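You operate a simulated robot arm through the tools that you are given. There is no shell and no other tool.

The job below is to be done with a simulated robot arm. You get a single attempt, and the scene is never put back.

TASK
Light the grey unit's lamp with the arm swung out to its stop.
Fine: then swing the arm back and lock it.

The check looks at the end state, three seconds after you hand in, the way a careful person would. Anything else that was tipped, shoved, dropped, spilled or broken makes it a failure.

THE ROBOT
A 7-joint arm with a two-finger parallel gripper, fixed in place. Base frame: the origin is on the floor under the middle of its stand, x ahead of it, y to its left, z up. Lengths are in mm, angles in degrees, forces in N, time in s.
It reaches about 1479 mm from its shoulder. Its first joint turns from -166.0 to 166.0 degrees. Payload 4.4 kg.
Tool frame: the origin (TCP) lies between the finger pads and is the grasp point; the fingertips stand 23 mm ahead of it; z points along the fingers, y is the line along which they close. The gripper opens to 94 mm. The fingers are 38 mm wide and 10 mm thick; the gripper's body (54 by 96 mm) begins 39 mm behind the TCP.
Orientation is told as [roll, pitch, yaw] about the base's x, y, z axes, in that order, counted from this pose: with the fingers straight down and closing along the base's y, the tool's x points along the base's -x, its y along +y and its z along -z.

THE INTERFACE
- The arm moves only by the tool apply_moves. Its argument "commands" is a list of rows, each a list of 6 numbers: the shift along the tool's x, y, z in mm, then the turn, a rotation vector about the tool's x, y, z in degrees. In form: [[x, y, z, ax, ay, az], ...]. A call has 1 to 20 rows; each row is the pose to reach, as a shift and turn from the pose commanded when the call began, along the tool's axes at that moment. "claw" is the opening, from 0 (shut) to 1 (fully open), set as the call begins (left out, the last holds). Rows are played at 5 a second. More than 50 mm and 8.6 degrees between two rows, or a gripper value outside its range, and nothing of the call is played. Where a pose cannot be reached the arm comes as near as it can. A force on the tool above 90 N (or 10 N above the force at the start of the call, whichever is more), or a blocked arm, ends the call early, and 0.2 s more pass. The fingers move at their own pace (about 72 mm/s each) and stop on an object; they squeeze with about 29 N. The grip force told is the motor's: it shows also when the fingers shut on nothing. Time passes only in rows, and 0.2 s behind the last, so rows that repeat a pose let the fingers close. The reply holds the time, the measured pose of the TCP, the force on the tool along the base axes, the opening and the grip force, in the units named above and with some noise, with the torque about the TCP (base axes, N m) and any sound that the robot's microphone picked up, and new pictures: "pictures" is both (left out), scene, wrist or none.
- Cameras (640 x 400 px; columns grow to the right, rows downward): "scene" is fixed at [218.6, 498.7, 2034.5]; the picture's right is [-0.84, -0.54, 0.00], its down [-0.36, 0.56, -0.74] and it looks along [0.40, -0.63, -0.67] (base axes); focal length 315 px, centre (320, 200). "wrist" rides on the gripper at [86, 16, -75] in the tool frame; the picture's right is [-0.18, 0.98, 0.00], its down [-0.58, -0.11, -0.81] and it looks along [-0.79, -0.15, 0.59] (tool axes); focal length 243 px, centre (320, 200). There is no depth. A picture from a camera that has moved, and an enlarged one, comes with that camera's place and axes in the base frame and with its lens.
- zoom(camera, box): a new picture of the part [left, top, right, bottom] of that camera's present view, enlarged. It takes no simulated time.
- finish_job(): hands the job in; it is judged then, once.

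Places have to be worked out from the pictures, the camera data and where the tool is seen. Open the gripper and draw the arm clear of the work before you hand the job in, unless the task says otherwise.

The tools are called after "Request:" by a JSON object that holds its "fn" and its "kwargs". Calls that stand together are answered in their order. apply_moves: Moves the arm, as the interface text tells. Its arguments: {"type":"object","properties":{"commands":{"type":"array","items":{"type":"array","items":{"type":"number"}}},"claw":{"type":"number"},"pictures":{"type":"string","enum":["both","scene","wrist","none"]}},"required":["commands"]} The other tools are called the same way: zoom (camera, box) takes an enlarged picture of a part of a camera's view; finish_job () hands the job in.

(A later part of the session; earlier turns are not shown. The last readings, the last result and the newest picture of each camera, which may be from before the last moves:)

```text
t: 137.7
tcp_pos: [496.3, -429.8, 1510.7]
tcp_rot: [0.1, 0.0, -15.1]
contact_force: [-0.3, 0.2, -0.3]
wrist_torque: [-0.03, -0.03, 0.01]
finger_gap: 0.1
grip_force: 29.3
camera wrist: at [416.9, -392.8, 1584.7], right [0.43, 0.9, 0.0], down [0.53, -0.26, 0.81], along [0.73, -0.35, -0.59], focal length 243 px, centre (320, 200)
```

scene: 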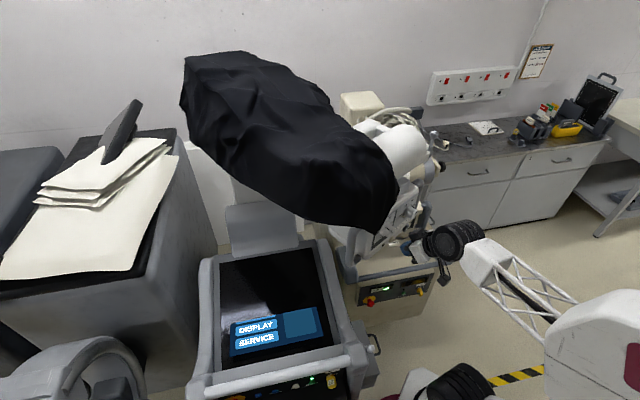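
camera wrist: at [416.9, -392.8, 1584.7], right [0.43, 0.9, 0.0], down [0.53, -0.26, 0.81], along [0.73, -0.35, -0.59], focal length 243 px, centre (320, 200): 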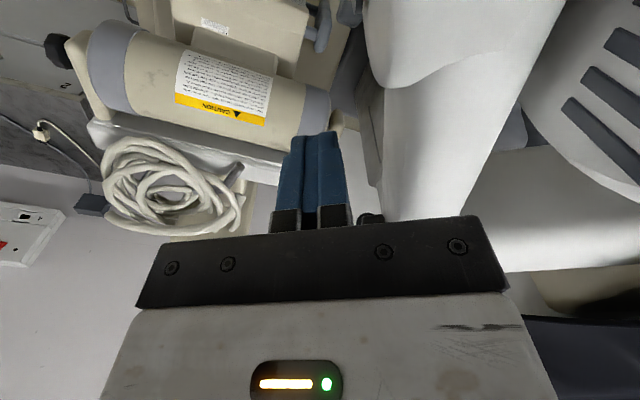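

The exit route takes 4.2 s and works. I'll go on rehearsing the rest without the lamp: now the push of the arm back toward home along its 30° arc, easing off near the end.

Request:
{"fn": "apply_moves", "kwargs": {"commands": [[-1.4, 14.6, 0, 0, 0, 0], [-0.8, 26.3, 0, 0, 0, 0], [2.6, 36.3, 0, 0, 0, 0.8], [7.5, 51.5, 0, 0, 0, 2.3], [13.4, 71.8, 0, 0, 0, 4.3], [18.5, 92.3, 0, 0, 0, 6.3], [22.9, 113.1, 0, 0, 0, 8.3], [26.7, 133.9, 0, 0, 0, 10.3], [29.6, 154.9, 0, 0, 0, 12.3], [31.9, 175.9, 0, 0, 0, 14.3], [33.4, 197.1, 0, 0, 0, 16.3], [34.2, 218.2, 0, 0, 0, 18.3], [34.2, 239.4, 0, 0, 0, 20.3], [33.6, 258.5, 0, 0, 0, 22.1], [32.6, 274.4, 0, 0, 0, 23.6], [31.6, 287, 0, 0, 0, 24.8], [30.5, 297.5, 0, 0, 0, 25.8], [29.5, 305.9, 0, 0, 0, 26.6], [28.7, 312.2, 0, 0, 0, 27.2], [28.1, 316.4, 0, 0, 0, 27.6]], "pictures": "both"}}

Request:
{"fn": "zoom", "kwargs": {"camera": "scene", "box": [280, 140, 380, 230]}}

```text
t: 141.9
tcp_pos: [551.6, -115.1, 1512.8]
tcp_rot: [0.1, 0.0, -42.6]
contact_force: [0.6, 0.0, -1.1]
wrist_torque: [-0.01, 0.0, -0.03]
finger_gap: 0.1
grip_force: 29.0
camera wrist: at [498.0, -46.4, 1586.5], right [0.8, 0.6, 0.0], down [0.35, -0.48, 0.8], along [0.48, -0.64, -0.59], focal length 243 px, centre (320, 200)
```

scene: 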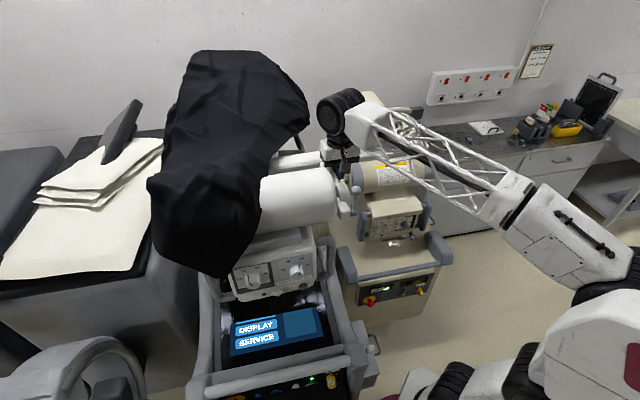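
wrist: 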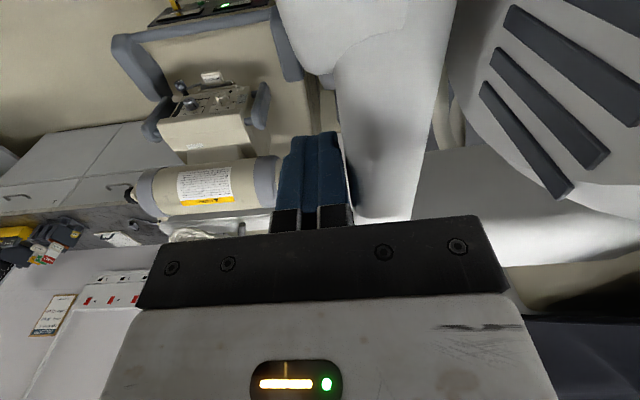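

```text
4.44 times, centred on (330, 185) of scene
camera zoom: at [218.6, 498.7, 2034.5], right [-0.84, -0.54, 0.0], down [-0.36, 0.56, -0.74], along [0.4, -0.63, -0.67], focal length 1399 px, centre (276, 267)
```

zoom: 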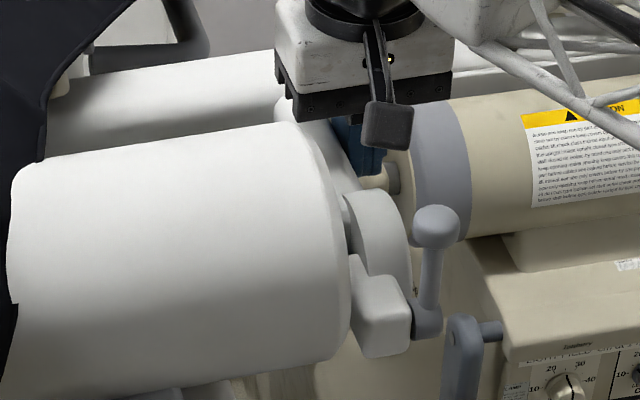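

Excellent: the arm followed exactly and stopped about 1.8° short of home (ball at (435,227) vs (390,242)), with no overshoot. I push 1.3° more, gently.

Request:
{"fn": "apply_moves", "kwargs": {"commands": [[1.2, 3.5, 0, 0, 0, 0.35], [2.4, 7, 0, 0, 0, 0.7], [3.5, 10, 0, 0, 0, 1], [4.5, 13, 0, 0, 0, 1.3]], "pictures": "none"}}

Request:
{"fn": "zoom", "kwargs": {"camera": "scene", "box": [280, 140, 380, 230]}}

```text
t: 142.9
tcp_pos: [553.9, -104.3, 1510.8]
tcp_rot: [0.1, 0.1, -44.0]
contact_force: [-0.6, -0.5, 0.2]
wrist_torque: [-0.02, 0.02, 0.02]
finger_gap: 0.0
grip_force: 29.2
```

```text
4.44 times, centred on (330, 185) of scene
camera zoom: at [218.6, 498.7, 2034.5], right [-0.84, -0.54, 0.0], down [-0.36, 0.56, -0.74], along [0.4, -0.63, -0.67], focal length 1399 px, centre (276, 267)
```

zoom: 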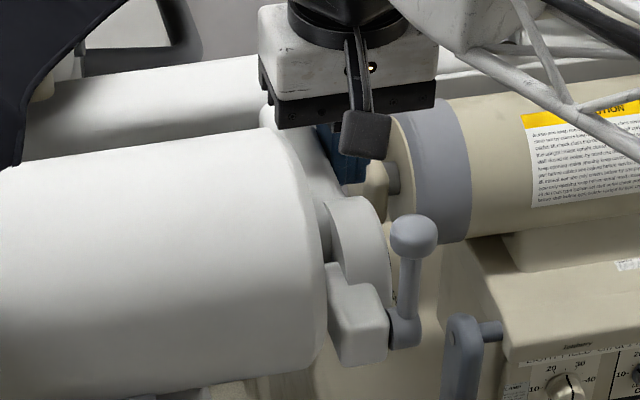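

Ball at (414,236): about 10 mm of push left. I do 0.8° more.

Request:
{"fn": "apply_moves", "kwargs": {"commands": [[0.9, 2.7, 0, 0, 0, 0.27], [1.9, 5.4, 0, 0, 0, 0.54], [2.8, 8, 0, 0, 0, 0.8], [2.8, 8, 0, 0, 0, 0.8]], "pictures": "none"}}

Request:
{"fn": "zoom", "kwargs": {"camera": "scene", "box": [280, 140, 380, 230]}}

```text
t: 143.9
tcp_pos: [558.2, -97.7, 1510.7]
tcp_rot: [0.1, 0.2, -44.7]
contact_force: [0.1, 0.2, 0.0]
wrist_torque: [-0.01, 0.02, 0.01]
finger_gap: 0.0
grip_force: 29.5
```

```text
4.44 times, centred on (330, 185) of scene
camera zoom: at [218.6, 498.7, 2034.5], right [-0.84, -0.54, 0.0], down [-0.36, 0.56, -0.74], along [0.4, -0.63, -0.67], focal length 1399 px, centre (276, 267)
```

zoom: 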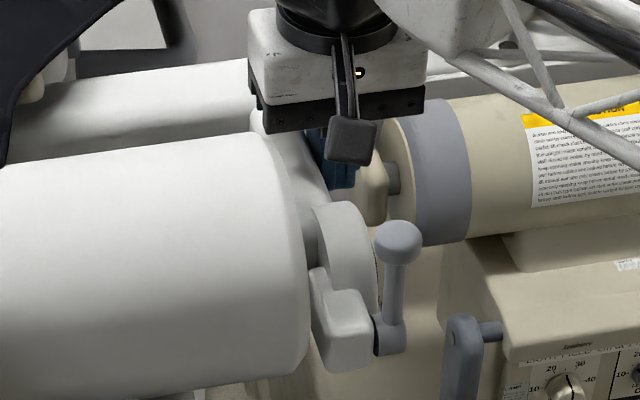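

Ball at (398,241): about 4 mm left. I push 3.5 mm.

Request:
{"fn": "apply_moves", "kwargs": {"commands": [[0.6, 1.8, 0, 0, 0, 0.2], [1.2, 3.6, 0, 0, 0, 0.35], [1.2, 3.6, 0, 0, 0, 0.35]], "pictures": "none"}}

Request:
{"fn": "zoom", "kwargs": {"camera": "scene", "box": [280, 140, 380, 230]}}

```text
t: 144.7
tcp_pos: [559.3, -93.9, 1511.2]
tcp_rot: [0.1, 0.0, -45.0]
contact_force: [-0.1, 0.5, 0.4]
wrist_torque: [0.0, 0.0, 0.0]
finger_gap: 0.3
grip_force: 28.4
```

```text
4.44 times, centred on (330, 185) of scene
camera zoom: at [218.6, 498.7, 2034.5], right [-0.84, -0.54, 0.0], down [-0.36, 0.56, -0.74], along [0.4, -0.63, -0.67], focal length 1399 px, centre (276, 267)
```

zoom: 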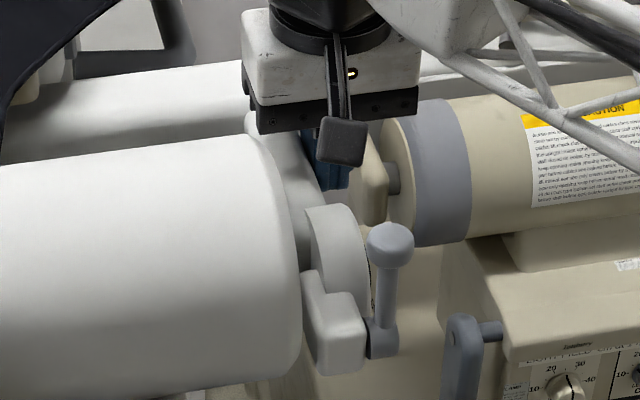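

The arm is now exactly at home (ball (389.5,243) vs (390,242)). Next rehearsal step: the lever approach. I back off the link, pass behind the lever and tilt the fingers sideways toward it.

Request:
{"fn": "apply_moves", "kwargs": {"commands": [[0, -20, 0, 0, 0, 0], [-25, -45, 0, 0, 0, 0], [-65, -50, 0, 0, 0, 0], [-105, -50, 0, 0, 0, 0], [-145, -50, 0, 0, 0, 0], [-175, -50, 0, -7, 0, 0], [-188, -50, 3, -14, 0, 0], [-188, -50, 8, -22, 0, 0], [-188, -47, 13, -30, 0, 0], [-188, -42, 19, -38, 0, 0], [-188, -34, 26, -46, 0, 0]], "pictures": "both"}}

Request:
{"fn": "zoom", "kwargs": {"camera": "wrist", "box": [160, 0, 560, 240]}}

```text
t: 147.1
tcp_pos: [670.1, -248.7, 1484.8]
tcp_rot: [46.2, 0.1, -45.2]
contact_force: [0.1, 0.0, 0.2]
wrist_torque: [0.01, -0.01, -0.01]
finger_gap: 0.2
grip_force: 28.3
camera wrist: at [578.2, -219.3, 1549.1], right [0.61, 0.35, 0.71], down [-0.05, -0.88, 0.48], along [0.79, -0.33, -0.52], focal length 243 px, centre (320, 200)
```

scene: 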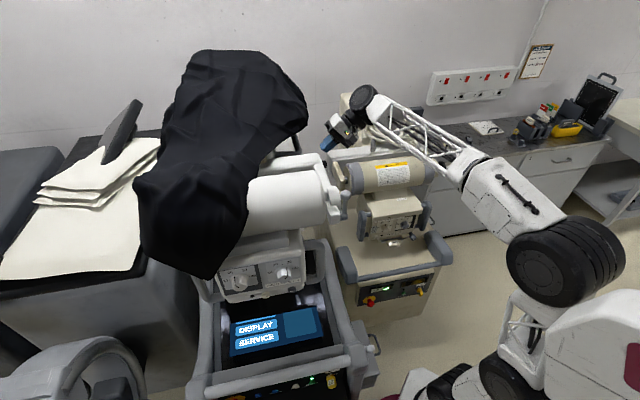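
wrist: 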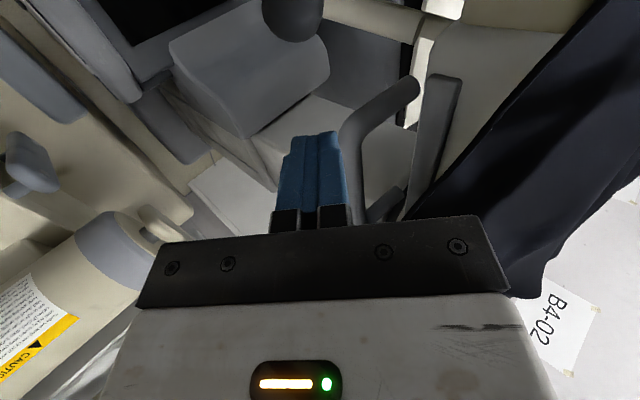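

```text
1.60 times, centred on (360, 120) of wrist
camera zoom: at [578.2, -219.3, 1549.1], right [0.61, 0.35, 0.71], down [-0.05, -0.88, 0.48], along [0.79, -0.33, -0.52], focal length 388 px, centre (256, 328)
```

zoom: 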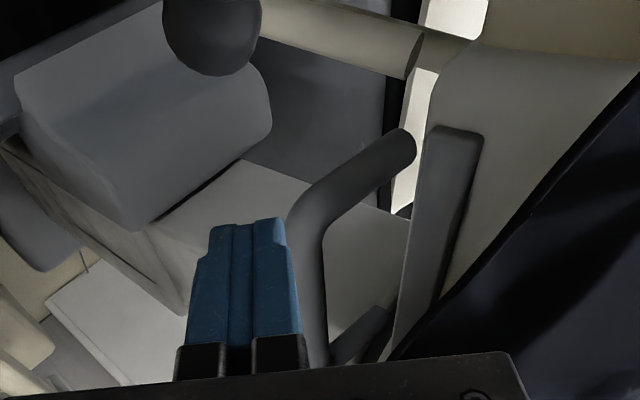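

The sideways tilt works. The lever's ball is near the top of the view. I move in to the lever's plane behind the ball.

Request:
{"fn": "apply_moves", "kwargs": {"commands": [[0, 3, 13, -4.5, 0, 0], [0, 5.9, 26.3, -9, 0, 0]], "pictures": "wrist"}}

Request:
{"fn": "zoom", "kwargs": {"camera": "wrist", "box": [160, 0, 560, 240]}}

```text
t: 147.7
tcp_pos: [685.7, -232.9, 1470.8]
tcp_rot: [55.2, 0.1, -45.0]
contact_force: [0.7, 0.5, 0.5]
wrist_torque: [-0.02, 0.02, -0.01]
finger_gap: 0.0
grip_force: 29.0
camera wrist: at [587.7, -209.8, 1526.9], right [0.53, 0.26, 0.81], down [-0.1, -0.92, 0.37], along [0.84, -0.28, -0.46], focal length 243 px, centre (320, 200)
```

wrist: 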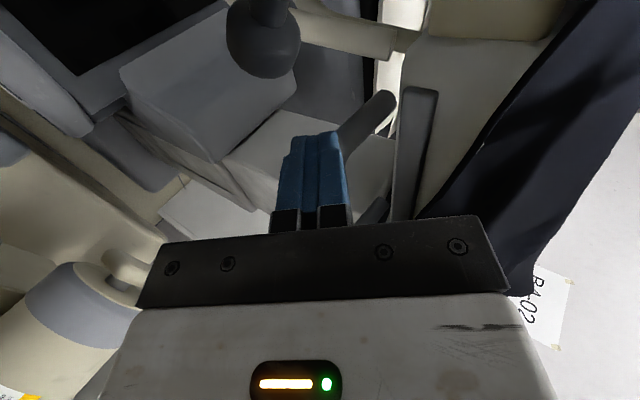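

```text
1.60 times, centred on (360, 120) of wrist
camera zoom: at [587.7, -209.8, 1526.9], right [0.53, 0.26, 0.81], down [-0.1, -0.92, 0.37], along [0.84, -0.28, -0.46], focal length 388 px, centre (256, 328)
```

zoom: 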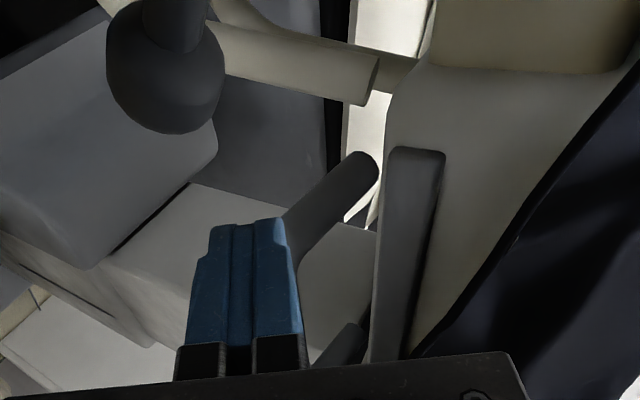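

The lever stands at about 53° now (ball ≈(656,-187,1449)). I lower the fingers to the ball's height and push it forward along its arc in steps.

Request:
{"fn": "apply_moves", "kwargs": {"commands": [[0, -7.3, 5.1, 0, 0, 0], [6, -14.6, 10.2, 0, 0, 0], [16, -15.5, 11, 0, 0, 0], [24, -16.5, 11.6, 0, 0, 0], [32.5, -23.5, 16.5, 0, 0, 0], [42.2, -29.1, 20.4, 0, 0, 0]], "pictures": "wrist"}}

Request:
{"fn": "zoom", "kwargs": {"camera": "wrist", "box": [100, 0, 500, 240]}}

```text
t: 149.1
tcp_pos: [655.2, -203.2, 1435.3]
tcp_rot: [55.1, 0.2, -45.0]
contact_force: [1.2, 0.2, -2.0]
wrist_torque: [0.07, -0.05, 0.05]
finger_gap: 0.2
grip_force: 29.0
camera wrist: at [557.6, -179.2, 1492.1], right [0.53, 0.27, 0.81], down [-0.1, -0.92, 0.37], along [0.84, -0.28, -0.46], focal length 243 px, centre (320, 200)
```

wrist: 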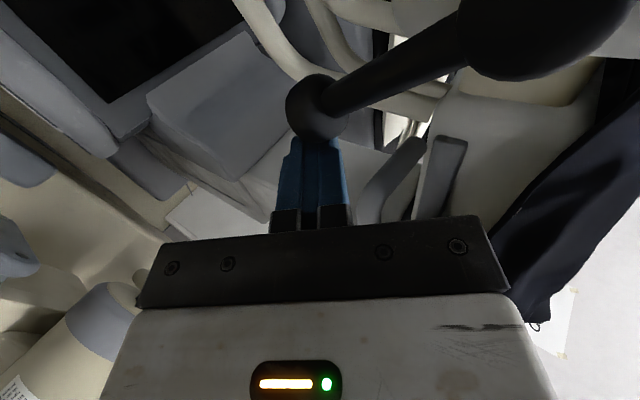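

```text
1.60 times, centred on (300, 120) of wrist
camera zoom: at [557.6, -179.2, 1492.1], right [0.53, 0.27, 0.81], down [-0.1, -0.92, 0.37], along [0.84, -0.28, -0.46], focal length 388 px, centre (352, 328)
```

zoom: 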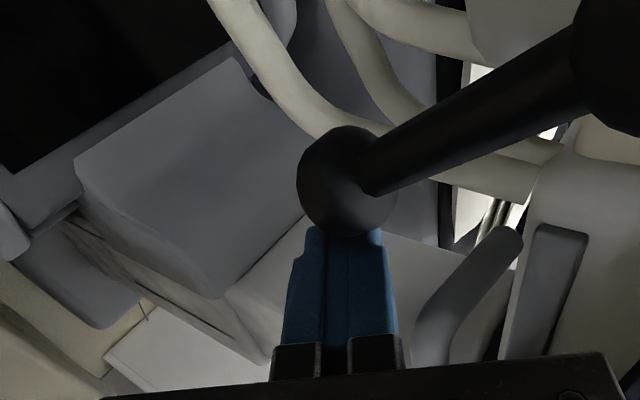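

The lever follows exactly as planned (now ~30°). I carry it on down to vertical and press lightly against its stop.

Request:
{"fn": "apply_moves", "kwargs": {"commands": [[5.5, -2.3, 1.6, 0, 0, 0], [10.9, -4.2, 2.9, 0, 0, 0], [16.7, -5.6, 3.9, 0, 0, 0], [22.4, -6.7, 4.7, 0, 0, 0], [28.5, -7.2, 5.1, 0, 0, 0], [34.3, -7.5, 5.3, 0, 0, 0], [36, -7.5, 5.3, 0, 0, 0]], "pictures": "wrist"}}

Request:
{"fn": "zoom", "kwargs": {"camera": "wrist", "box": [100, 0, 500, 240]}}

Request:
{"fn": "zoom", "kwargs": {"camera": "scene", "box": [280, 140, 380, 230]}}

```text
t: 150.7
tcp_pos: [632.0, -178.5, 1426.6]
tcp_rot: [55.1, 0.1, -45.1]
contact_force: [0.5, 0.0, -0.2]
wrist_torque: [-0.02, 0.0, 0.0]
finger_gap: 0.1
grip_force: 28.6
camera wrist: at [533.2, -155.0, 1483.1], right [0.53, 0.27, 0.81], down [-0.1, -0.92, 0.37], along [0.84, -0.28, -0.46], focal length 243 px, centre (320, 200)
```

wrist: 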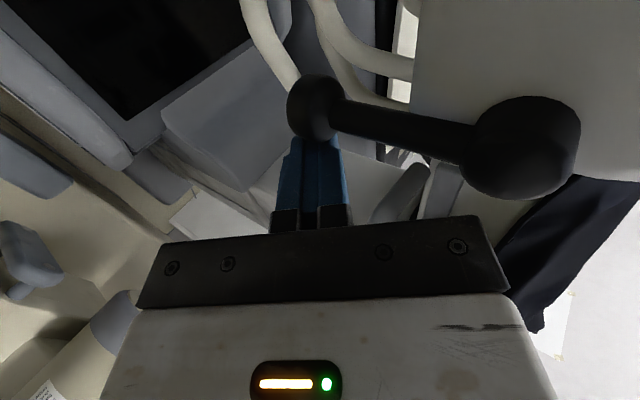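

```text
1.60 times, centred on (300, 120) of wrist
camera zoom: at [533.2, -155.0, 1483.1], right [0.53, 0.27, 0.81], down [-0.1, -0.92, 0.37], along [0.84, -0.28, -0.46], focal length 388 px, centre (352, 328)
```

zoom: 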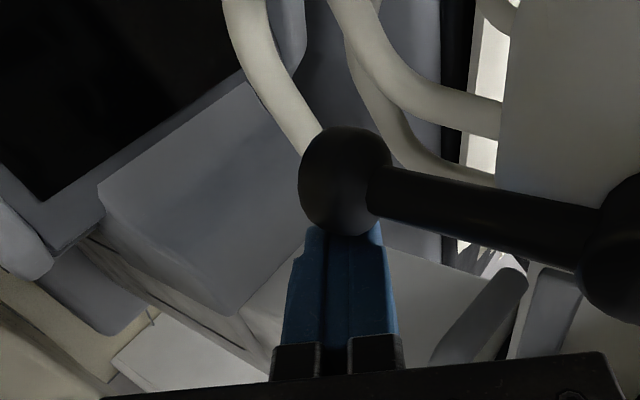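

```text
4.44 times, centred on (330, 185) of scene
camera zoom: at [218.6, 498.7, 2034.5], right [-0.84, -0.54, 0.0], down [-0.36, 0.56, -0.74], along [0.4, -0.63, -0.67], focal length 1399 px, centre (276, 267)
```

zoom: 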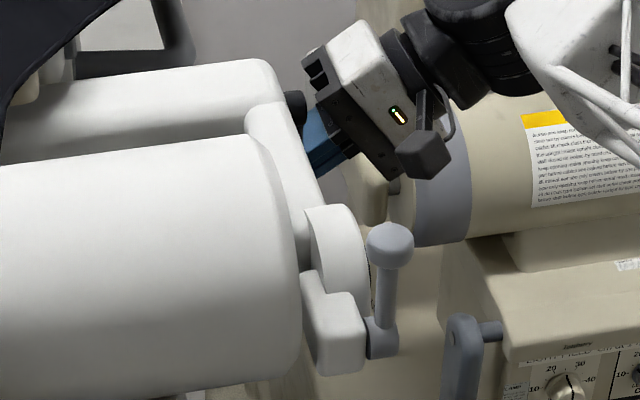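

The lever looks vertical again and the arm is still exactly home. I press 3 mm more to make sure the lever reaches its stop.

Request:
{"fn": "apply_moves", "kwargs": {"commands": [[1.5, 0, 0, 0, 0, 0], [3, 0, 0, 0, 0, 0], [3, 0, 0, 0, 0, 0]], "pictures": "none"}}

Request:
{"fn": "zoom", "kwargs": {"camera": "scene", "box": [280, 140, 380, 230]}}

```text
t: 151.5
tcp_pos: [629.6, -176.8, 1424.4]
tcp_rot: [55.2, 0.2, -45.0]
contact_force: [30.4, -19.0, 4.6]
wrist_torque: [0.02, -0.12, -0.56]
finger_gap: 0.0
grip_force: 28.9
```

```text
4.44 times, centred on (330, 185) of scene
camera zoom: at [218.6, 498.7, 2034.5], right [-0.84, -0.54, 0.0], down [-0.36, 0.56, -0.74], along [0.4, -0.63, -0.67], focal length 1399 px, centre (276, 267)
```

zoom: 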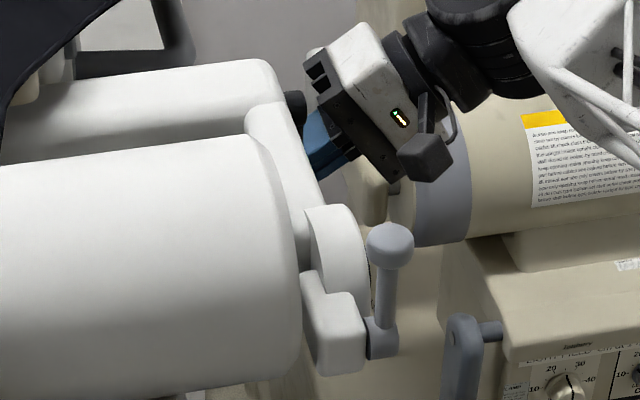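

The lever is hard against its locked stop (35 N, arm unmoved). To be sure this really locks the arm, I retreat, return to the link and will test it with a small push.

Request:
{"fn": "apply_moves", "kwargs": {"commands": [[-15, 0, 0, 0, 0, 0], [-22, -13, -18.5, 0, 0, 0], [-22, -25.8, -37, 0, 0, 0], [-15, -12, -47, 8, 0, 0], [0, 2, -57, 16, 0, 0], [20, 16, -66, 24, 0, 0], [45, 30, -76, 32, 0, 0], [70, 40, -84, 40, 0, 0], [95, 44, -86, 48, 0, 0], [108, 44, -86, 55, 0, 0]], "pictures": "both"}}

Request:
{"fn": "zoom", "kwargs": {"camera": "wrist", "box": [160, 0, 560, 240]}}

```text
t: 153.7
tcp_pos: [520.1, -131.4, 1512.9]
tcp_rot: [0.1, 0.1, -45.1]
contact_force: [0.3, 0.8, -0.3]
wrist_torque: [0.0, 0.02, -0.02]
finger_gap: 0.0
grip_force: 29.4
camera wrist: at [470.8, -59.8, 1587.2], right [0.83, 0.56, 0.0], down [0.33, -0.49, 0.81], along [0.45, -0.67, -0.59], focal length 243 px, centre (320, 200)
```

scene: 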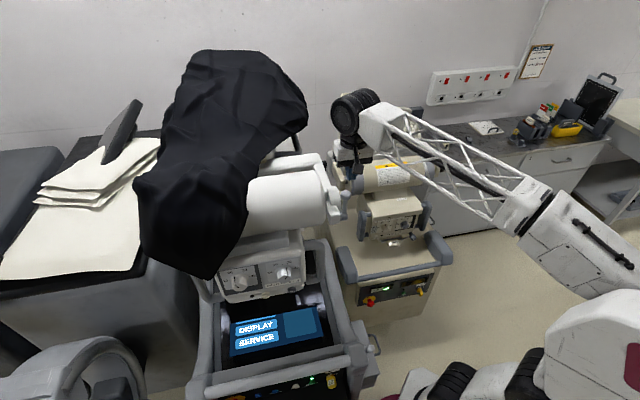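
wrist: 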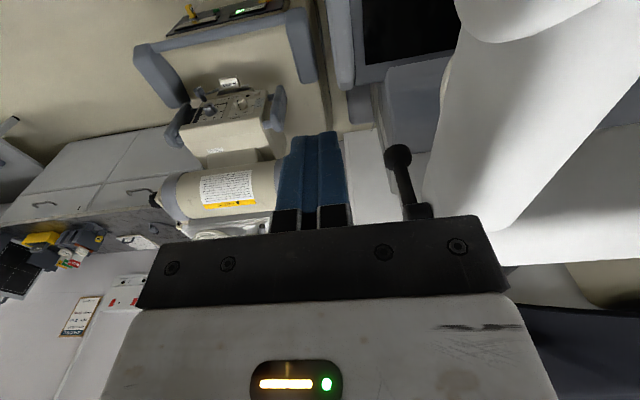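

```text
1.60 times, centred on (360, 120) of wrist
camera zoom: at [470.8, -59.8, 1587.2], right [0.83, 0.56, 0.0], down [0.33, -0.49, 0.81], along [0.45, -0.67, -0.59], focal length 388 px, centre (256, 328)
```

zoom: 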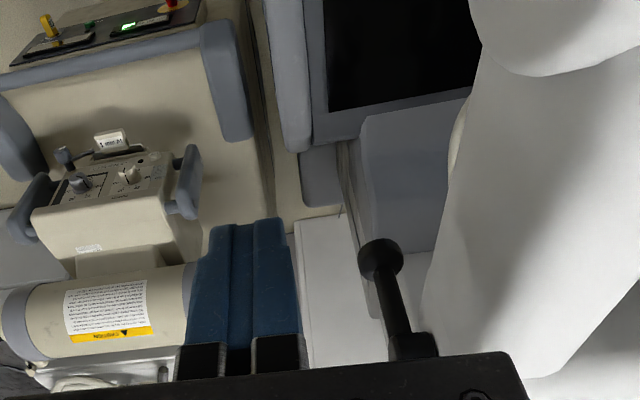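

The lever hangs straight down. I push gently on the link to test whether the arm is now locked.

Request:
{"fn": "apply_moves", "kwargs": {"commands": [[0, 20, 0, 0, 0, 0], [0, 40, 0, 0, 0, 0], [0, 50, 0, 0, 0, 0], [0, 53, 0, 0, 0, 0], [0, 55, 0, 0, 0, 0], [0, 56.5, 0, 0, 0, 0]], "pictures": "none"}}

Request:
{"fn": "zoom", "kwargs": {"camera": "scene", "box": [280, 140, 380, 230]}}

```text
t: 155.1
tcp_pos: [561.2, -91.9, 1512.0]
tcp_rot: [0.1, 0.1, -45.1]
contact_force: [-16.1, -13.5, -1.3]
wrist_torque: [0.06, -0.06, 0.38]
finger_gap: 0.2
grip_force: 28.7
```

```text
4.44 times, centred on (330, 185) of scene
camera zoom: at [218.6, 498.7, 2034.5], right [-0.84, -0.54, 0.0], down [-0.36, 0.56, -0.74], along [0.4, -0.63, -0.67], focal length 1399 px, centre (276, 267)
```

zoom: 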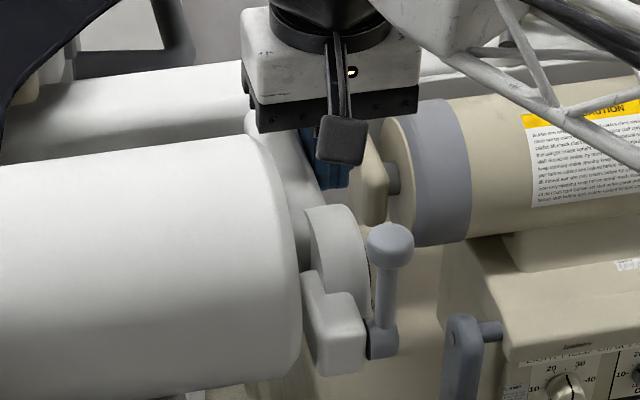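

The arm holds firm against 21 N: it is locked, and the lock position is confirmed. Rehearsal succeeded. Now for the real run I must unlock again: I move the tilted fingers in front of the lever.

Request:
{"fn": "apply_moves", "kwargs": {"commands": [[0, -30, 0, 0, 0, 0], [0, -55, 0, 0, 0, 0], [-10, -58, 10, -7, 0, 0], [-20, -60, 22, -15, 0, 0], [-30, -60, 34, -23, 0, 0], [-36, -58, 46, -31, 0, 0], [-36, -52, 56, -39, 0, 0], [-36, -42, 64, -47, 0, 0], [-36, -30, 66, -55, 0, 0], [-36, -18.3, 65, -55, 0, 0]], "pictures": "wrist"}}

Request:
{"fn": "zoom", "kwargs": {"camera": "wrist", "box": [160, 0, 560, 240]}}

```text
t: 157.3
tcp_pos: [571.9, -130.0, 1447.0]
tcp_rot: [55.2, 0.1, -45.1]
contact_force: [-0.7, 0.3, 0.1]
wrist_torque: [0.02, 0.02, -0.04]
finger_gap: 0.2
grip_force: 29.0
camera wrist: at [474.8, -106.9, 1503.4], right [0.53, 0.26, 0.81], down [-0.1, -0.92, 0.37], along [0.84, -0.28, -0.46], focal length 243 px, centre (320, 200)
```

wrist: 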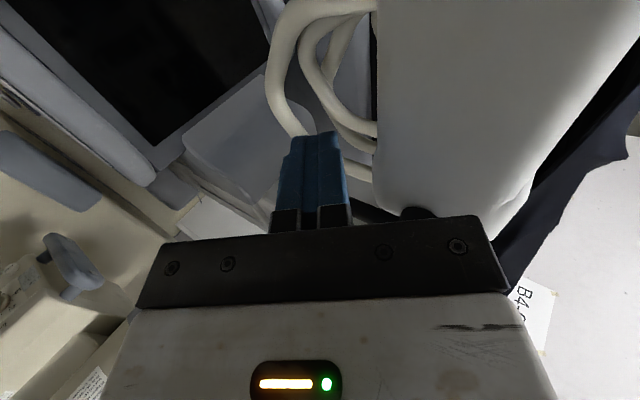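

```text
1.60 times, centred on (360, 120) of wrist
camera zoom: at [474.8, -106.9, 1503.4], right [0.53, 0.26, 0.81], down [-0.1, -0.92, 0.37], along [0.84, -0.28, -0.46], focal length 388 px, centre (256, 328)
```

zoom: 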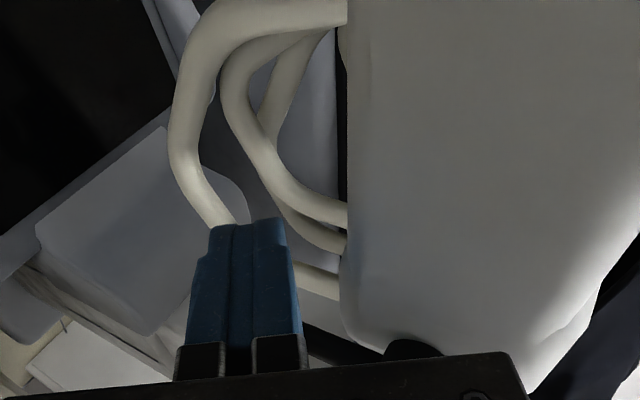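

The fingers are in front of the lever at the right height. I push it rearward along its arc, first to about 40°.

Request:
{"fn": "apply_moves", "kwargs": {"commands": [[-12, 0, 0, 0, 0, 0], [-20.3, 0, 0, 0, 0, 0], [-27, -1.6, 1.2, 0, 0, 0], [-34.5, -3.3, 2.3, 0, 0, 0], [-41.5, -4.2, 3, 0, 0, 0], [-48.7, -5, 3.5, 0, 0, 0], [-54, -4.2, 3, 0, 0, 0], [-59.2, -3.2, 2.2, 0, 0, 0]], "pictures": "wrist"}}

Request:
{"fn": "zoom", "kwargs": {"camera": "wrist", "box": [160, 0, 560, 240]}}

```text
t: 159.1
tcp_pos: [613.9, -171.1, 1444.1]
tcp_rot: [55.1, 0.1, -45.1]
contact_force: [-3.5, 2.9, 5.1]
wrist_torque: [0.03, -0.1, 0.05]
finger_gap: 0.0
grip_force: 28.8
camera wrist: at [516.4, -147.7, 1499.8], right [0.53, 0.27, 0.81], down [-0.1, -0.92, 0.37], along [0.84, -0.28, -0.46], focal length 243 px, centre (320, 200)
```

wrist: 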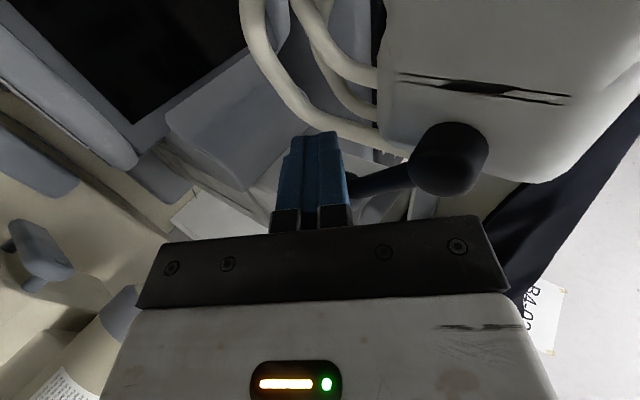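

```text
1.60 times, centred on (360, 120) of wrist
camera zoom: at [516.4, -147.7, 1499.8], right [0.53, 0.27, 0.81], down [-0.1, -0.92, 0.37], along [0.84, -0.28, -0.46], focal length 388 px, centre (256, 328)
```

zoom: 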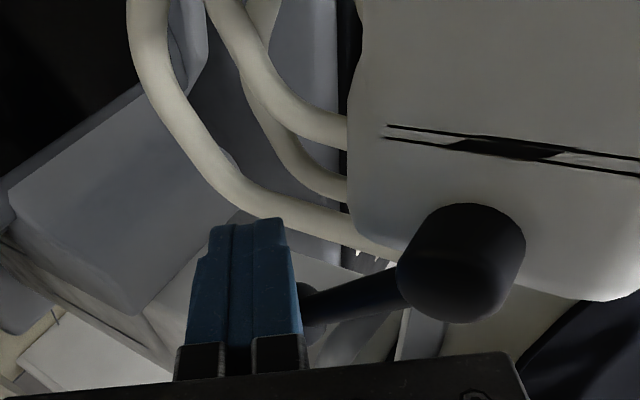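

It turns easily (about 5 N). I carry it on to its far end.

Request:
{"fn": "apply_moves", "kwargs": {"commands": [[-5.2, 1.9, -1.3, 0, 0, 0], [-10.3, 3.8, -2.6, 0, 0, 0], [-15, 6.6, -4.6, 0, 0, 0], [-19.5, 9.4, -6.6, 0, 0, 0], [-23.5, 13, -9, 0, 0, 0], [-27.2, 16.6, -11.6, 0, 0, 0], [-29, 19, -13.3, 0, 0, 0]], "pictures": "wrist"}}

Request:
{"fn": "zoom", "kwargs": {"camera": "wrist", "box": [160, 0, 560, 240]}}

```text
t: 160.6
tcp_pos: [631.1, -188.0, 1459.8]
tcp_rot: [54.9, 0.6, -44.8]
contact_force: [-49.3, 10.8, -16.8]
wrist_torque: [0.02, 0.11, -0.07]
finger_gap: 0.0
grip_force: 28.4
stopped in row 7: the force on the tool passed its limit at 105 N (the readings are from after the stop); the commanded pose is now the measured one
camera wrist: at [532.8, -165.8, 1516.9], right [0.53, 0.27, 0.8], down [-0.09, -0.92, 0.37], along [0.84, -0.27, -0.47], focal length 243 px, centre (320, 200)
```

wrist: 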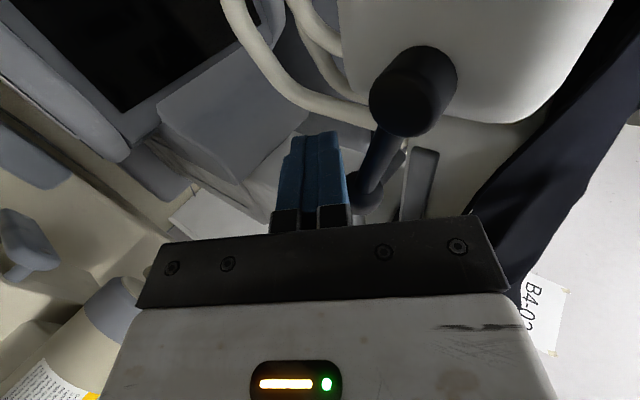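

```text
1.60 times, centred on (360, 120) of wrist
camera zoom: at [532.8, -165.8, 1516.9], right [0.53, 0.27, 0.8], down [-0.09, -0.92, 0.37], along [0.84, -0.27, -0.47], focal length 388 px, centre (256, 328)
```

zoom: 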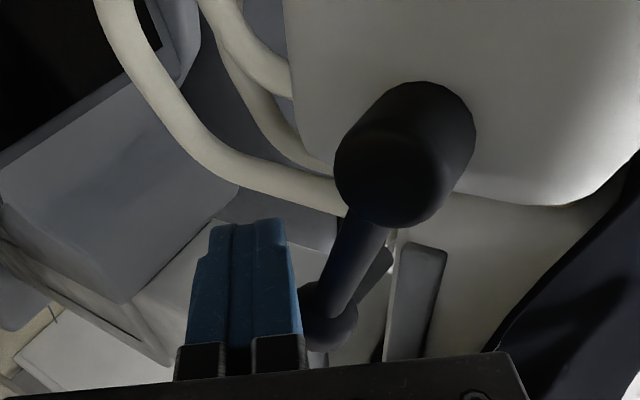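

The lever is at its far stop; I back off from it at once, outward and up, returning the fingers to vertical.

Request:
{"fn": "apply_moves", "kwargs": {"commands": [[8, -3.3, 2.3, 0, 0, 0], [14, -12, -10, 0, 0, 0], [14, -25, -30, 0, 0, 0], [14, -30, -45, 0, 0, 0], [20, -15, -58, 8, 0, 0], [30, 0, -70, 16, 0, 0], [40, 15, -82, 24, 0, 0], [50, 30, -94, 32, 0, 0], [60, 42, -106, 40, 0, 0], [70, 52, -118, 48, 0, 0], [80, 60, -130, 55, 0, 0]], "pictures": "both"}}

Request:
{"fn": "zoom", "kwargs": {"camera": "scene", "box": [280, 140, 380, 230]}}

Request:
{"fn": "zoom", "kwargs": {"camera": "wrist", "box": [260, 60, 560, 240]}}

```text
t: 163.0
tcp_pos: [525.0, -184.6, 1583.9]
tcp_rot: [-0.2, 0.4, -44.9]
contact_force: [0.5, 0.2, -0.5]
wrist_torque: [0.0, 0.01, 0.06]
finger_gap: 0.0
grip_force: 29.2
camera wrist: at [476.8, -112.7, 1659.7], right [0.82, 0.57, 0.0], down [0.34, -0.49, 0.8], along [0.45, -0.66, -0.6], focal length 243 px, centre (320, 200)
```

scene: 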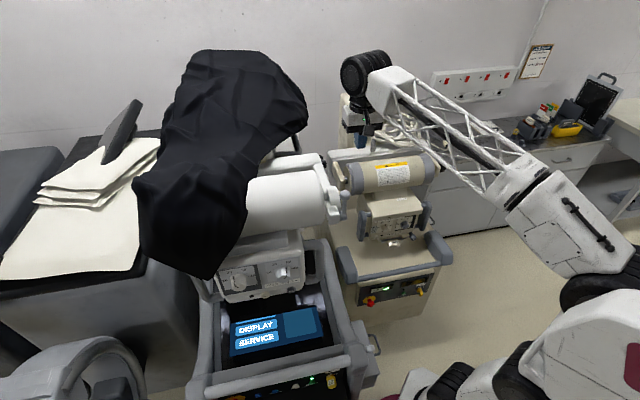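
wrist: 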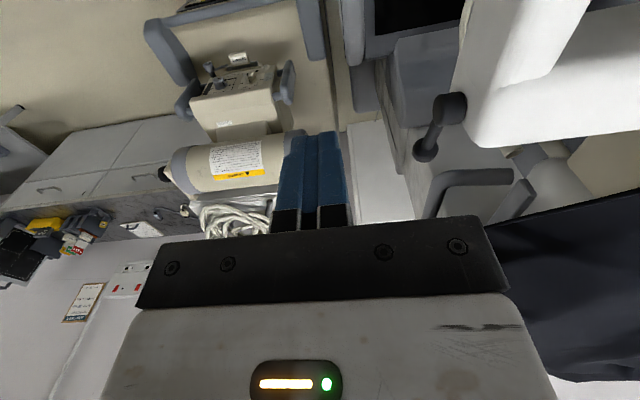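

```text
4.44 times, centred on (330, 185) of scene
camera zoom: at [218.6, 498.7, 2034.5], right [-0.84, -0.54, 0.0], down [-0.36, 0.56, -0.74], along [0.4, -0.63, -0.67], focal length 1399 px, centre (276, 267)
```

zoom: 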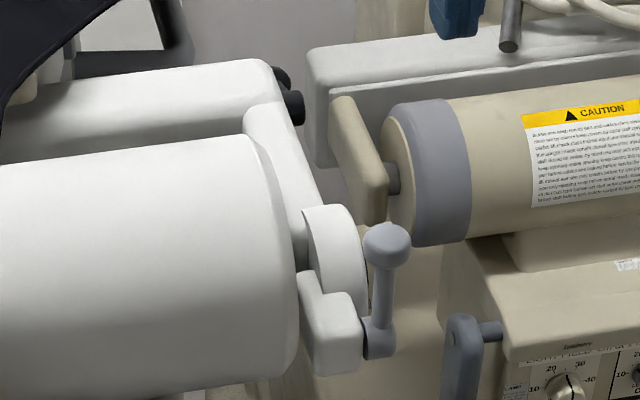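

```text
2.13 times, centred on (410, 150) of wrist
camera zoom: at [476.8, -112.7, 1659.7], right [0.82, 0.57, 0.0], down [0.34, -0.49, 0.8], along [0.45, -0.66, -0.6], focal length 518 px, centre (128, 307)
```

zoom: 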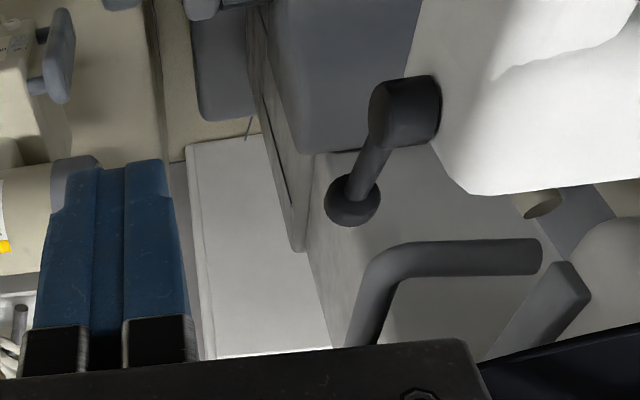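

The lever points rearward again (≈70°), and the arm is unlocked and still at home. I now go over to the front-left of the unit to push it out again by its left handle.

Request:
{"fn": "apply_moves", "kwargs": {"commands": [[21, 3.5, -38, 0, 0, 0], [42.4, 7, -76, 0, 0, 0], [80.5, 28, -78, 0, 0, 0], [118.6, 49, -80, 0, 0, 0], [156.8, 70.5, -82, 0, 0, 0], [195, 91.6, -84, 0, 0, 0], [233, 112.8, -86, 0, 0, 0], [261, 148, -84, 0, 0, 0], [289.6, 183.5, -83, 0, 0, 0], [318, 219, -81, 0, 0, 0], [346, 254, -79, 0, 0, 0], [374.5, 289.7, -78, 0, 0, 0], [402.7, 325, -76, 0, 0, 0]], "pictures": "both"}}

```text
t: 165.8
tcp_pos: [468.4, 329.7, 1666.0]
tcp_rot: [0.0, 0.5, -44.9]
contact_force: [-0.9, -0.1, 1.0]
wrist_torque: [-0.01, -0.04, -0.02]
finger_gap: 0.0
grip_force: 29.1
camera wrist: at [420.1, 400.3, 1741.0], right [0.82, 0.57, 0.0], down [0.34, -0.49, 0.8], along [0.45, -0.66, -0.6], focal length 243 px, centre (320, 200)
```

scene: 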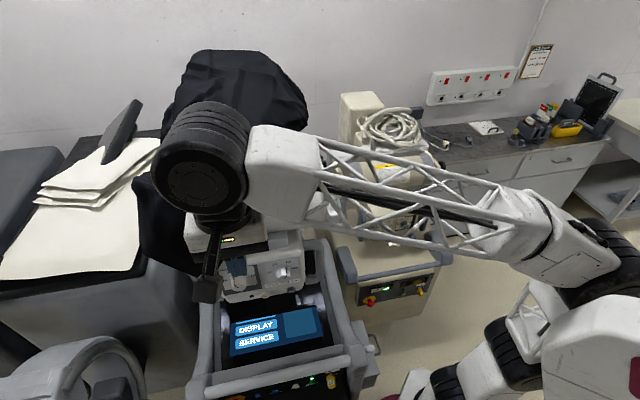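
wrist: 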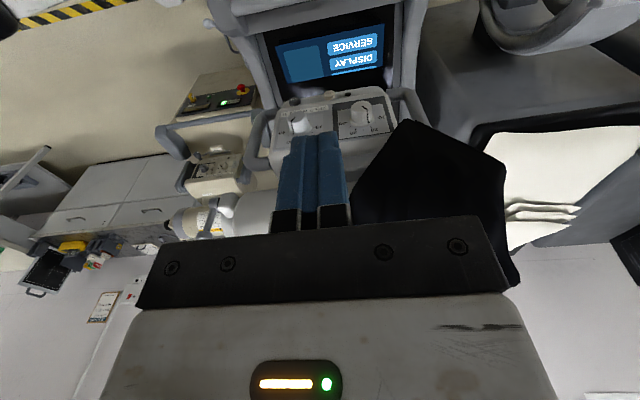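

Clear. I swing round to the outer side of the left handle, descending and tilting the fingers toward level, ahead of the drape.

Request:
{"fn": "apply_moves", "kwargs": {"commands": [[-6, 34, 18, 0, -3.3, 0], [-12, 69, 35, 0, -6.7, 0], [-18, 103, 53, 0, -10, 0], [-24, 138, 71, 0, -13.3, 0], [-30, 172, 88, 0, -16.7, 0], [-36, 206, 106, 0, -20, 0], [-45.5, 208.5, 138, 0, -26, 0], [-54.7, 210.6, 170, 0, -32, 0], [-64, 213, 202, 0, -38, 0], [-73, 215, 234, 0, -44, 0], [-82, 217, 266, 0, -50, 0], [-89, 217, 293, 0, -55, 0], [-96.4, 217, 321, 0, -60, 0]], "pictures": "both"}}

Request:
{"fn": "zoom", "kwargs": {"camera": "wrist", "box": [120, 0, 460, 220]}}

```text
t: 168.6
tcp_pos: [687.7, 417.1, 1341.4]
tcp_rot: [0.1, -59.6, -44.9]
contact_force: [0.4, 0.5, 0.4]
wrist_torque: [0.01, 0.01, 0.04]
finger_gap: 0.0
grip_force: 28.9
camera wrist: at [622.9, 504.4, 1304.7], right [0.76, 0.63, 0.16], down [-0.36, 0.21, 0.91], along [0.54, -0.75, 0.38], focal length 243 px, centre (320, 200)
```

scene: 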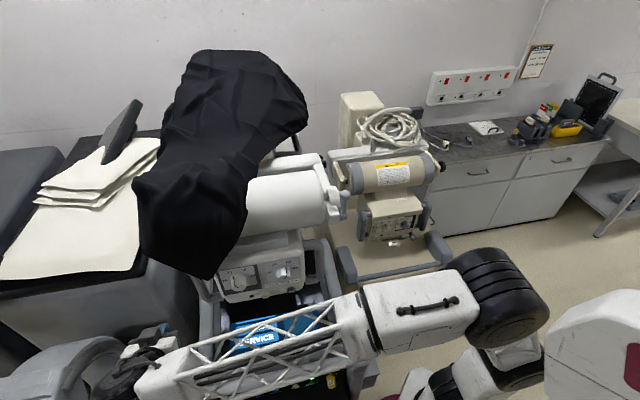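
wrist: 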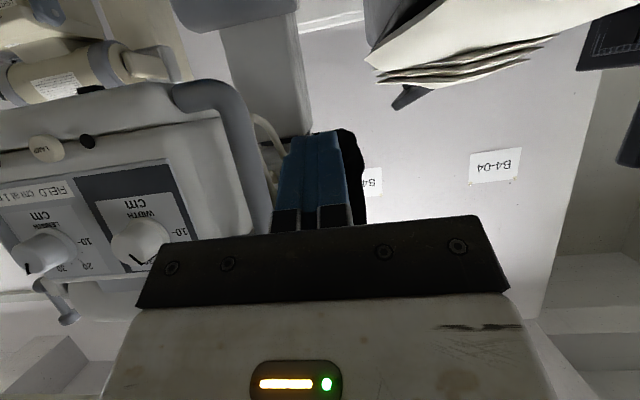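

```text
1.82 times, centred on (290, 110) of wrist
camera zoom: at [622.9, 504.4, 1304.7], right [0.76, 0.63, 0.16], down [-0.36, 0.21, 0.91], along [0.54, -0.75, 0.38], focal length 441 px, centre (374, 364)
```

zoom: 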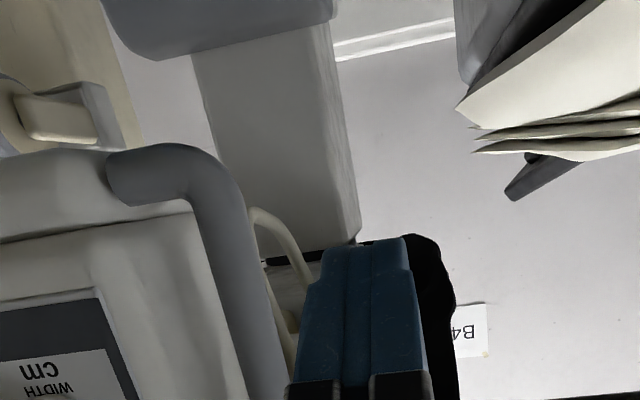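

The left bar is about 93 mm ahead and 69 mm to the right of my line. I move in beside it.

Request:
{"fn": "apply_moves", "kwargs": {"commands": [[-11, -8, 19, 0, 0, 0], [-22, -16, 38, 0, 0, 0], [-33, -25, 57, 0, 0, 0], [-44, -33, 76, 0, 0, 0]], "pictures": "wrist"}}

Request:
{"fn": "zoom", "kwargs": {"camera": "wrist", "box": [120, 0, 460, 220]}}

```text
t: 169.6
tcp_pos: [728.5, 330.5, 1340.4]
tcp_rot: [-0.1, -59.5, -44.9]
contact_force: [-0.1, 0.6, 0.7]
wrist_torque: [-0.01, 0.0, 0.01]
finger_gap: 0.1
grip_force: 29.0
camera wrist: at [663.4, 417.8, 1304.1], right [0.76, 0.63, 0.16], down [-0.36, 0.21, 0.91], along [0.54, -0.75, 0.38], focal length 243 px, centre (320, 200)
```

wrist: 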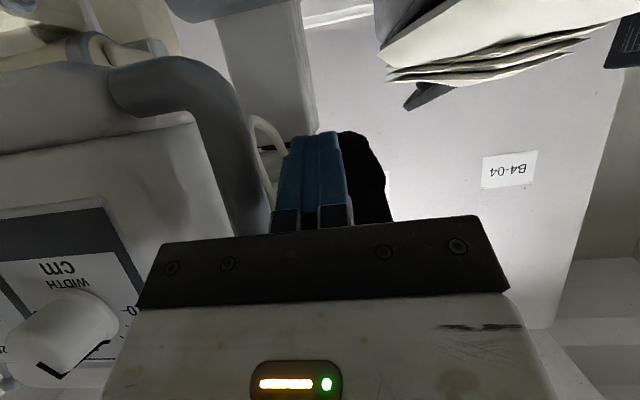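

```text
1.82 times, centred on (290, 110) of wrist
camera zoom: at [663.4, 417.8, 1304.1], right [0.76, 0.63, 0.16], down [-0.36, 0.21, 0.91], along [0.54, -0.75, 0.38], focal length 441 px, centre (374, 364)
```

zoom: 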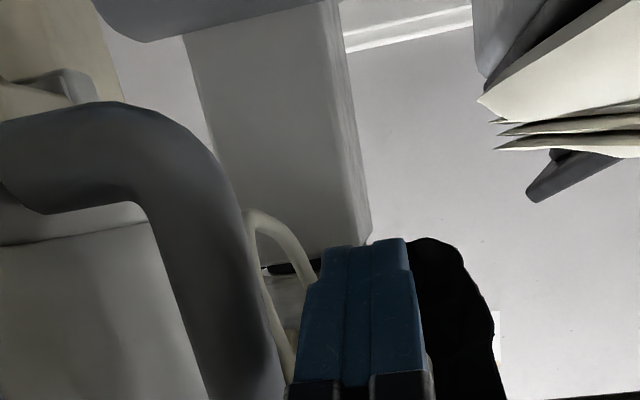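

The bar is 15 mm to the right and slightly ahead. I make contact and push the arm out along its arc to about −22°, turning the hand with it.

Request:
{"fn": "apply_moves", "kwargs": {"commands": [[-3, -7, 5.2, 0, 0, 0], [-6, -14, 10.4, 0, 0, 0], [-4.4, -27.2, 7.5, -0.9, 0, -0.5], [-2.7, -40.4, 4.6, -1.7, 0, -1], [-1.2, -53.5, 2.1, -2.6, 0, -1.5], [0.2, -66.6, -0.4, -3.5, 0, -2], [2.7, -93.1, -4.6, -5.2, 0, -3], [4.6, -119.8, -8, -6.9, 0, -4], [6, -146.6, -10.5, -8.7, 0, -5], [7.1, -173.4, -12.2, -10.4, 0, -6], [7.6, -200.3, -13.2, -12.1, 0, -7], [7.7, -227.2, -13.3, -13.9, 0, -8], [7.3, -254.1, -12.6, -15.6, 0, -9], [6.4, -280.9, -11.1, -17.3, 0, -10], [5.8, -294.4, -10, -18.2, 0, -10.5], [5.1, -307.8, -8.8, -19.1, 0, -11]], "pictures": "both"}}

Request:
{"fn": "zoom", "kwargs": {"camera": "wrist", "box": [120, 0, 460, 220]}}

```text
t: 173.0
tcp_pos: [502.7, 120.0, 1341.6]
tcp_rot: [0.2, -59.5, -23.0]
contact_force: [0.1, 0.3, 0.7]
wrist_torque: [0.01, -0.01, -0.01]
finger_gap: 0.2
grip_force: 29.8
camera wrist: at [409.9, 176.4, 1304.4], right [0.47, 0.87, 0.16], down [-0.41, 0.05, 0.91], along [0.78, -0.49, 0.38], focal length 243 px, centre (320, 200)
```

scene: 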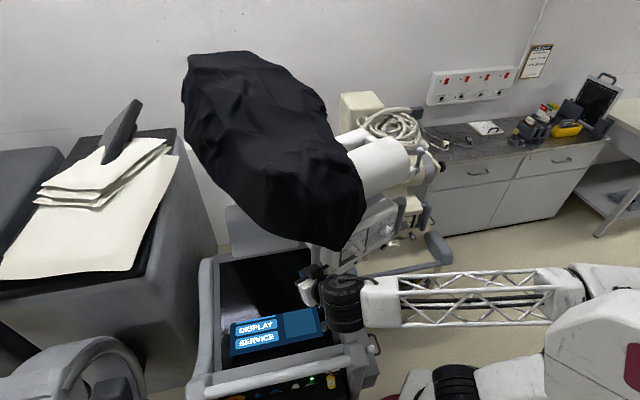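
wrist: 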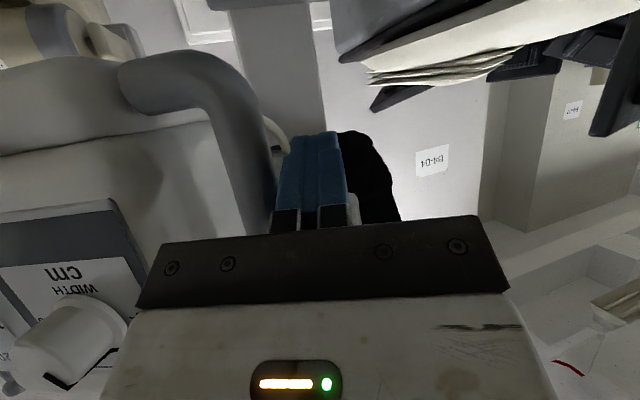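

```text
1.82 times, centred on (290, 110) of wrist
camera zoom: at [409.9, 176.4, 1304.4], right [0.47, 0.87, 0.16], down [-0.41, 0.05, 0.91], along [0.78, -0.49, 0.38], focal length 441 px, centre (374, 364)
```

zoom: 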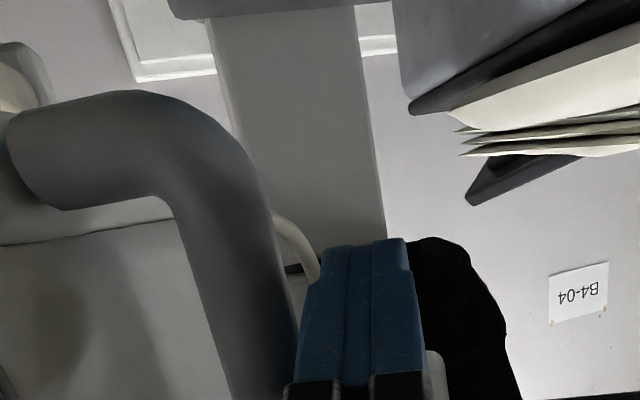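

Smooth. I continue slowly to the out stop (the call will end by force there).

Request:
{"fn": "apply_moves", "kwargs": {"commands": [[1.7, -13, -2.9, -0.9, 0, -0.5], [3.3, -26.1, -5.8, -1.7, 0, -1], [4.8, -39.2, -8.3, -2.6, 0, -1.5], [6.2, -52.4, -10.7, -3.5, 0, -2], [7.4, -65.7, -12.8, -4.3, 0, -2.5], [8.1, -72.4, -13.9, -4.8, 0, -2.75], [8.6, -79, -14.9, -5.2, 0, -3], [9.1, -85.7, -15.8, -5.6, 0, -3.25], [9.6, -92.4, -16.7, -6.1, 0, -3.5], [10.1, -99.1, -17.6, -6.5, 0, -3.75], [10.6, -105.9, -18.4, -6.9, 0, -4], [11, -112.6, -19, -7.4, 0, -4.25], [11.4, -119.4, -19.7, -7.8, 0, -4.5]], "pictures": "both"}}

Request:
{"fn": "zoom", "kwargs": {"camera": "scene", "box": [300, 90, 460, 280]}}

```text
t: 175.8
tcp_pos: [436.9, 20.5, 1340.1]
tcp_rot: [0.5, -59.4, -14.1]
contact_force: [9.0, 14.7, 1.9]
wrist_torque: [-0.3, 0.1, 0.27]
finger_gap: 0.0
grip_force: 29.1
camera wrist: at [335.4, 61.3, 1303.6], right [0.32, 0.93, 0.16], down [-0.42, -0.01, 0.91], along [0.85, -0.36, 0.38], focal length 243 px, centre (320, 200)
```

scene: 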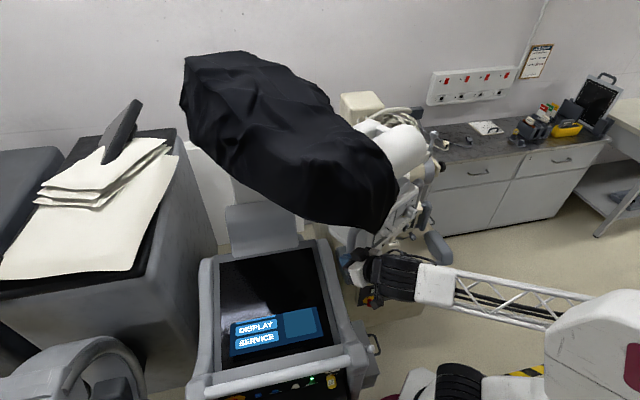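
wrist: 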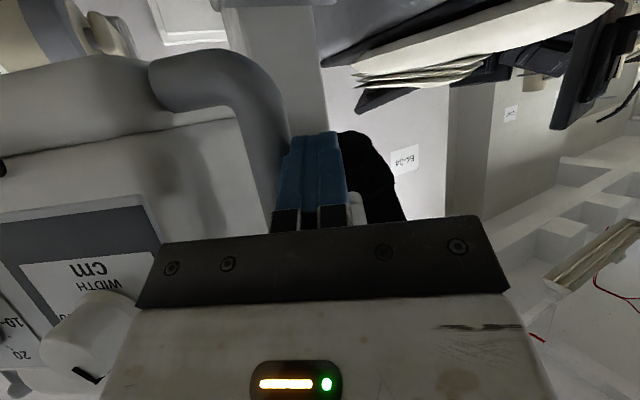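

```text
2.11 times, centred on (380, 185) of scene
camera zoom: at [218.6, 498.7, 2034.5], right [-0.84, -0.54, 0.0], down [-0.36, 0.56, -0.74], along [0.4, -0.63, -0.67], focal length 663 px, centre (194, 232)
```

zoom: 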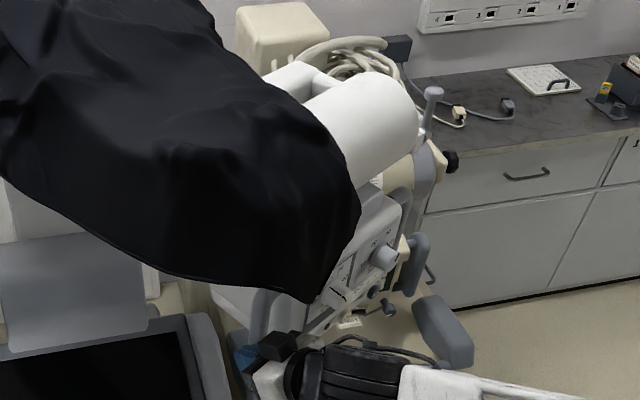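

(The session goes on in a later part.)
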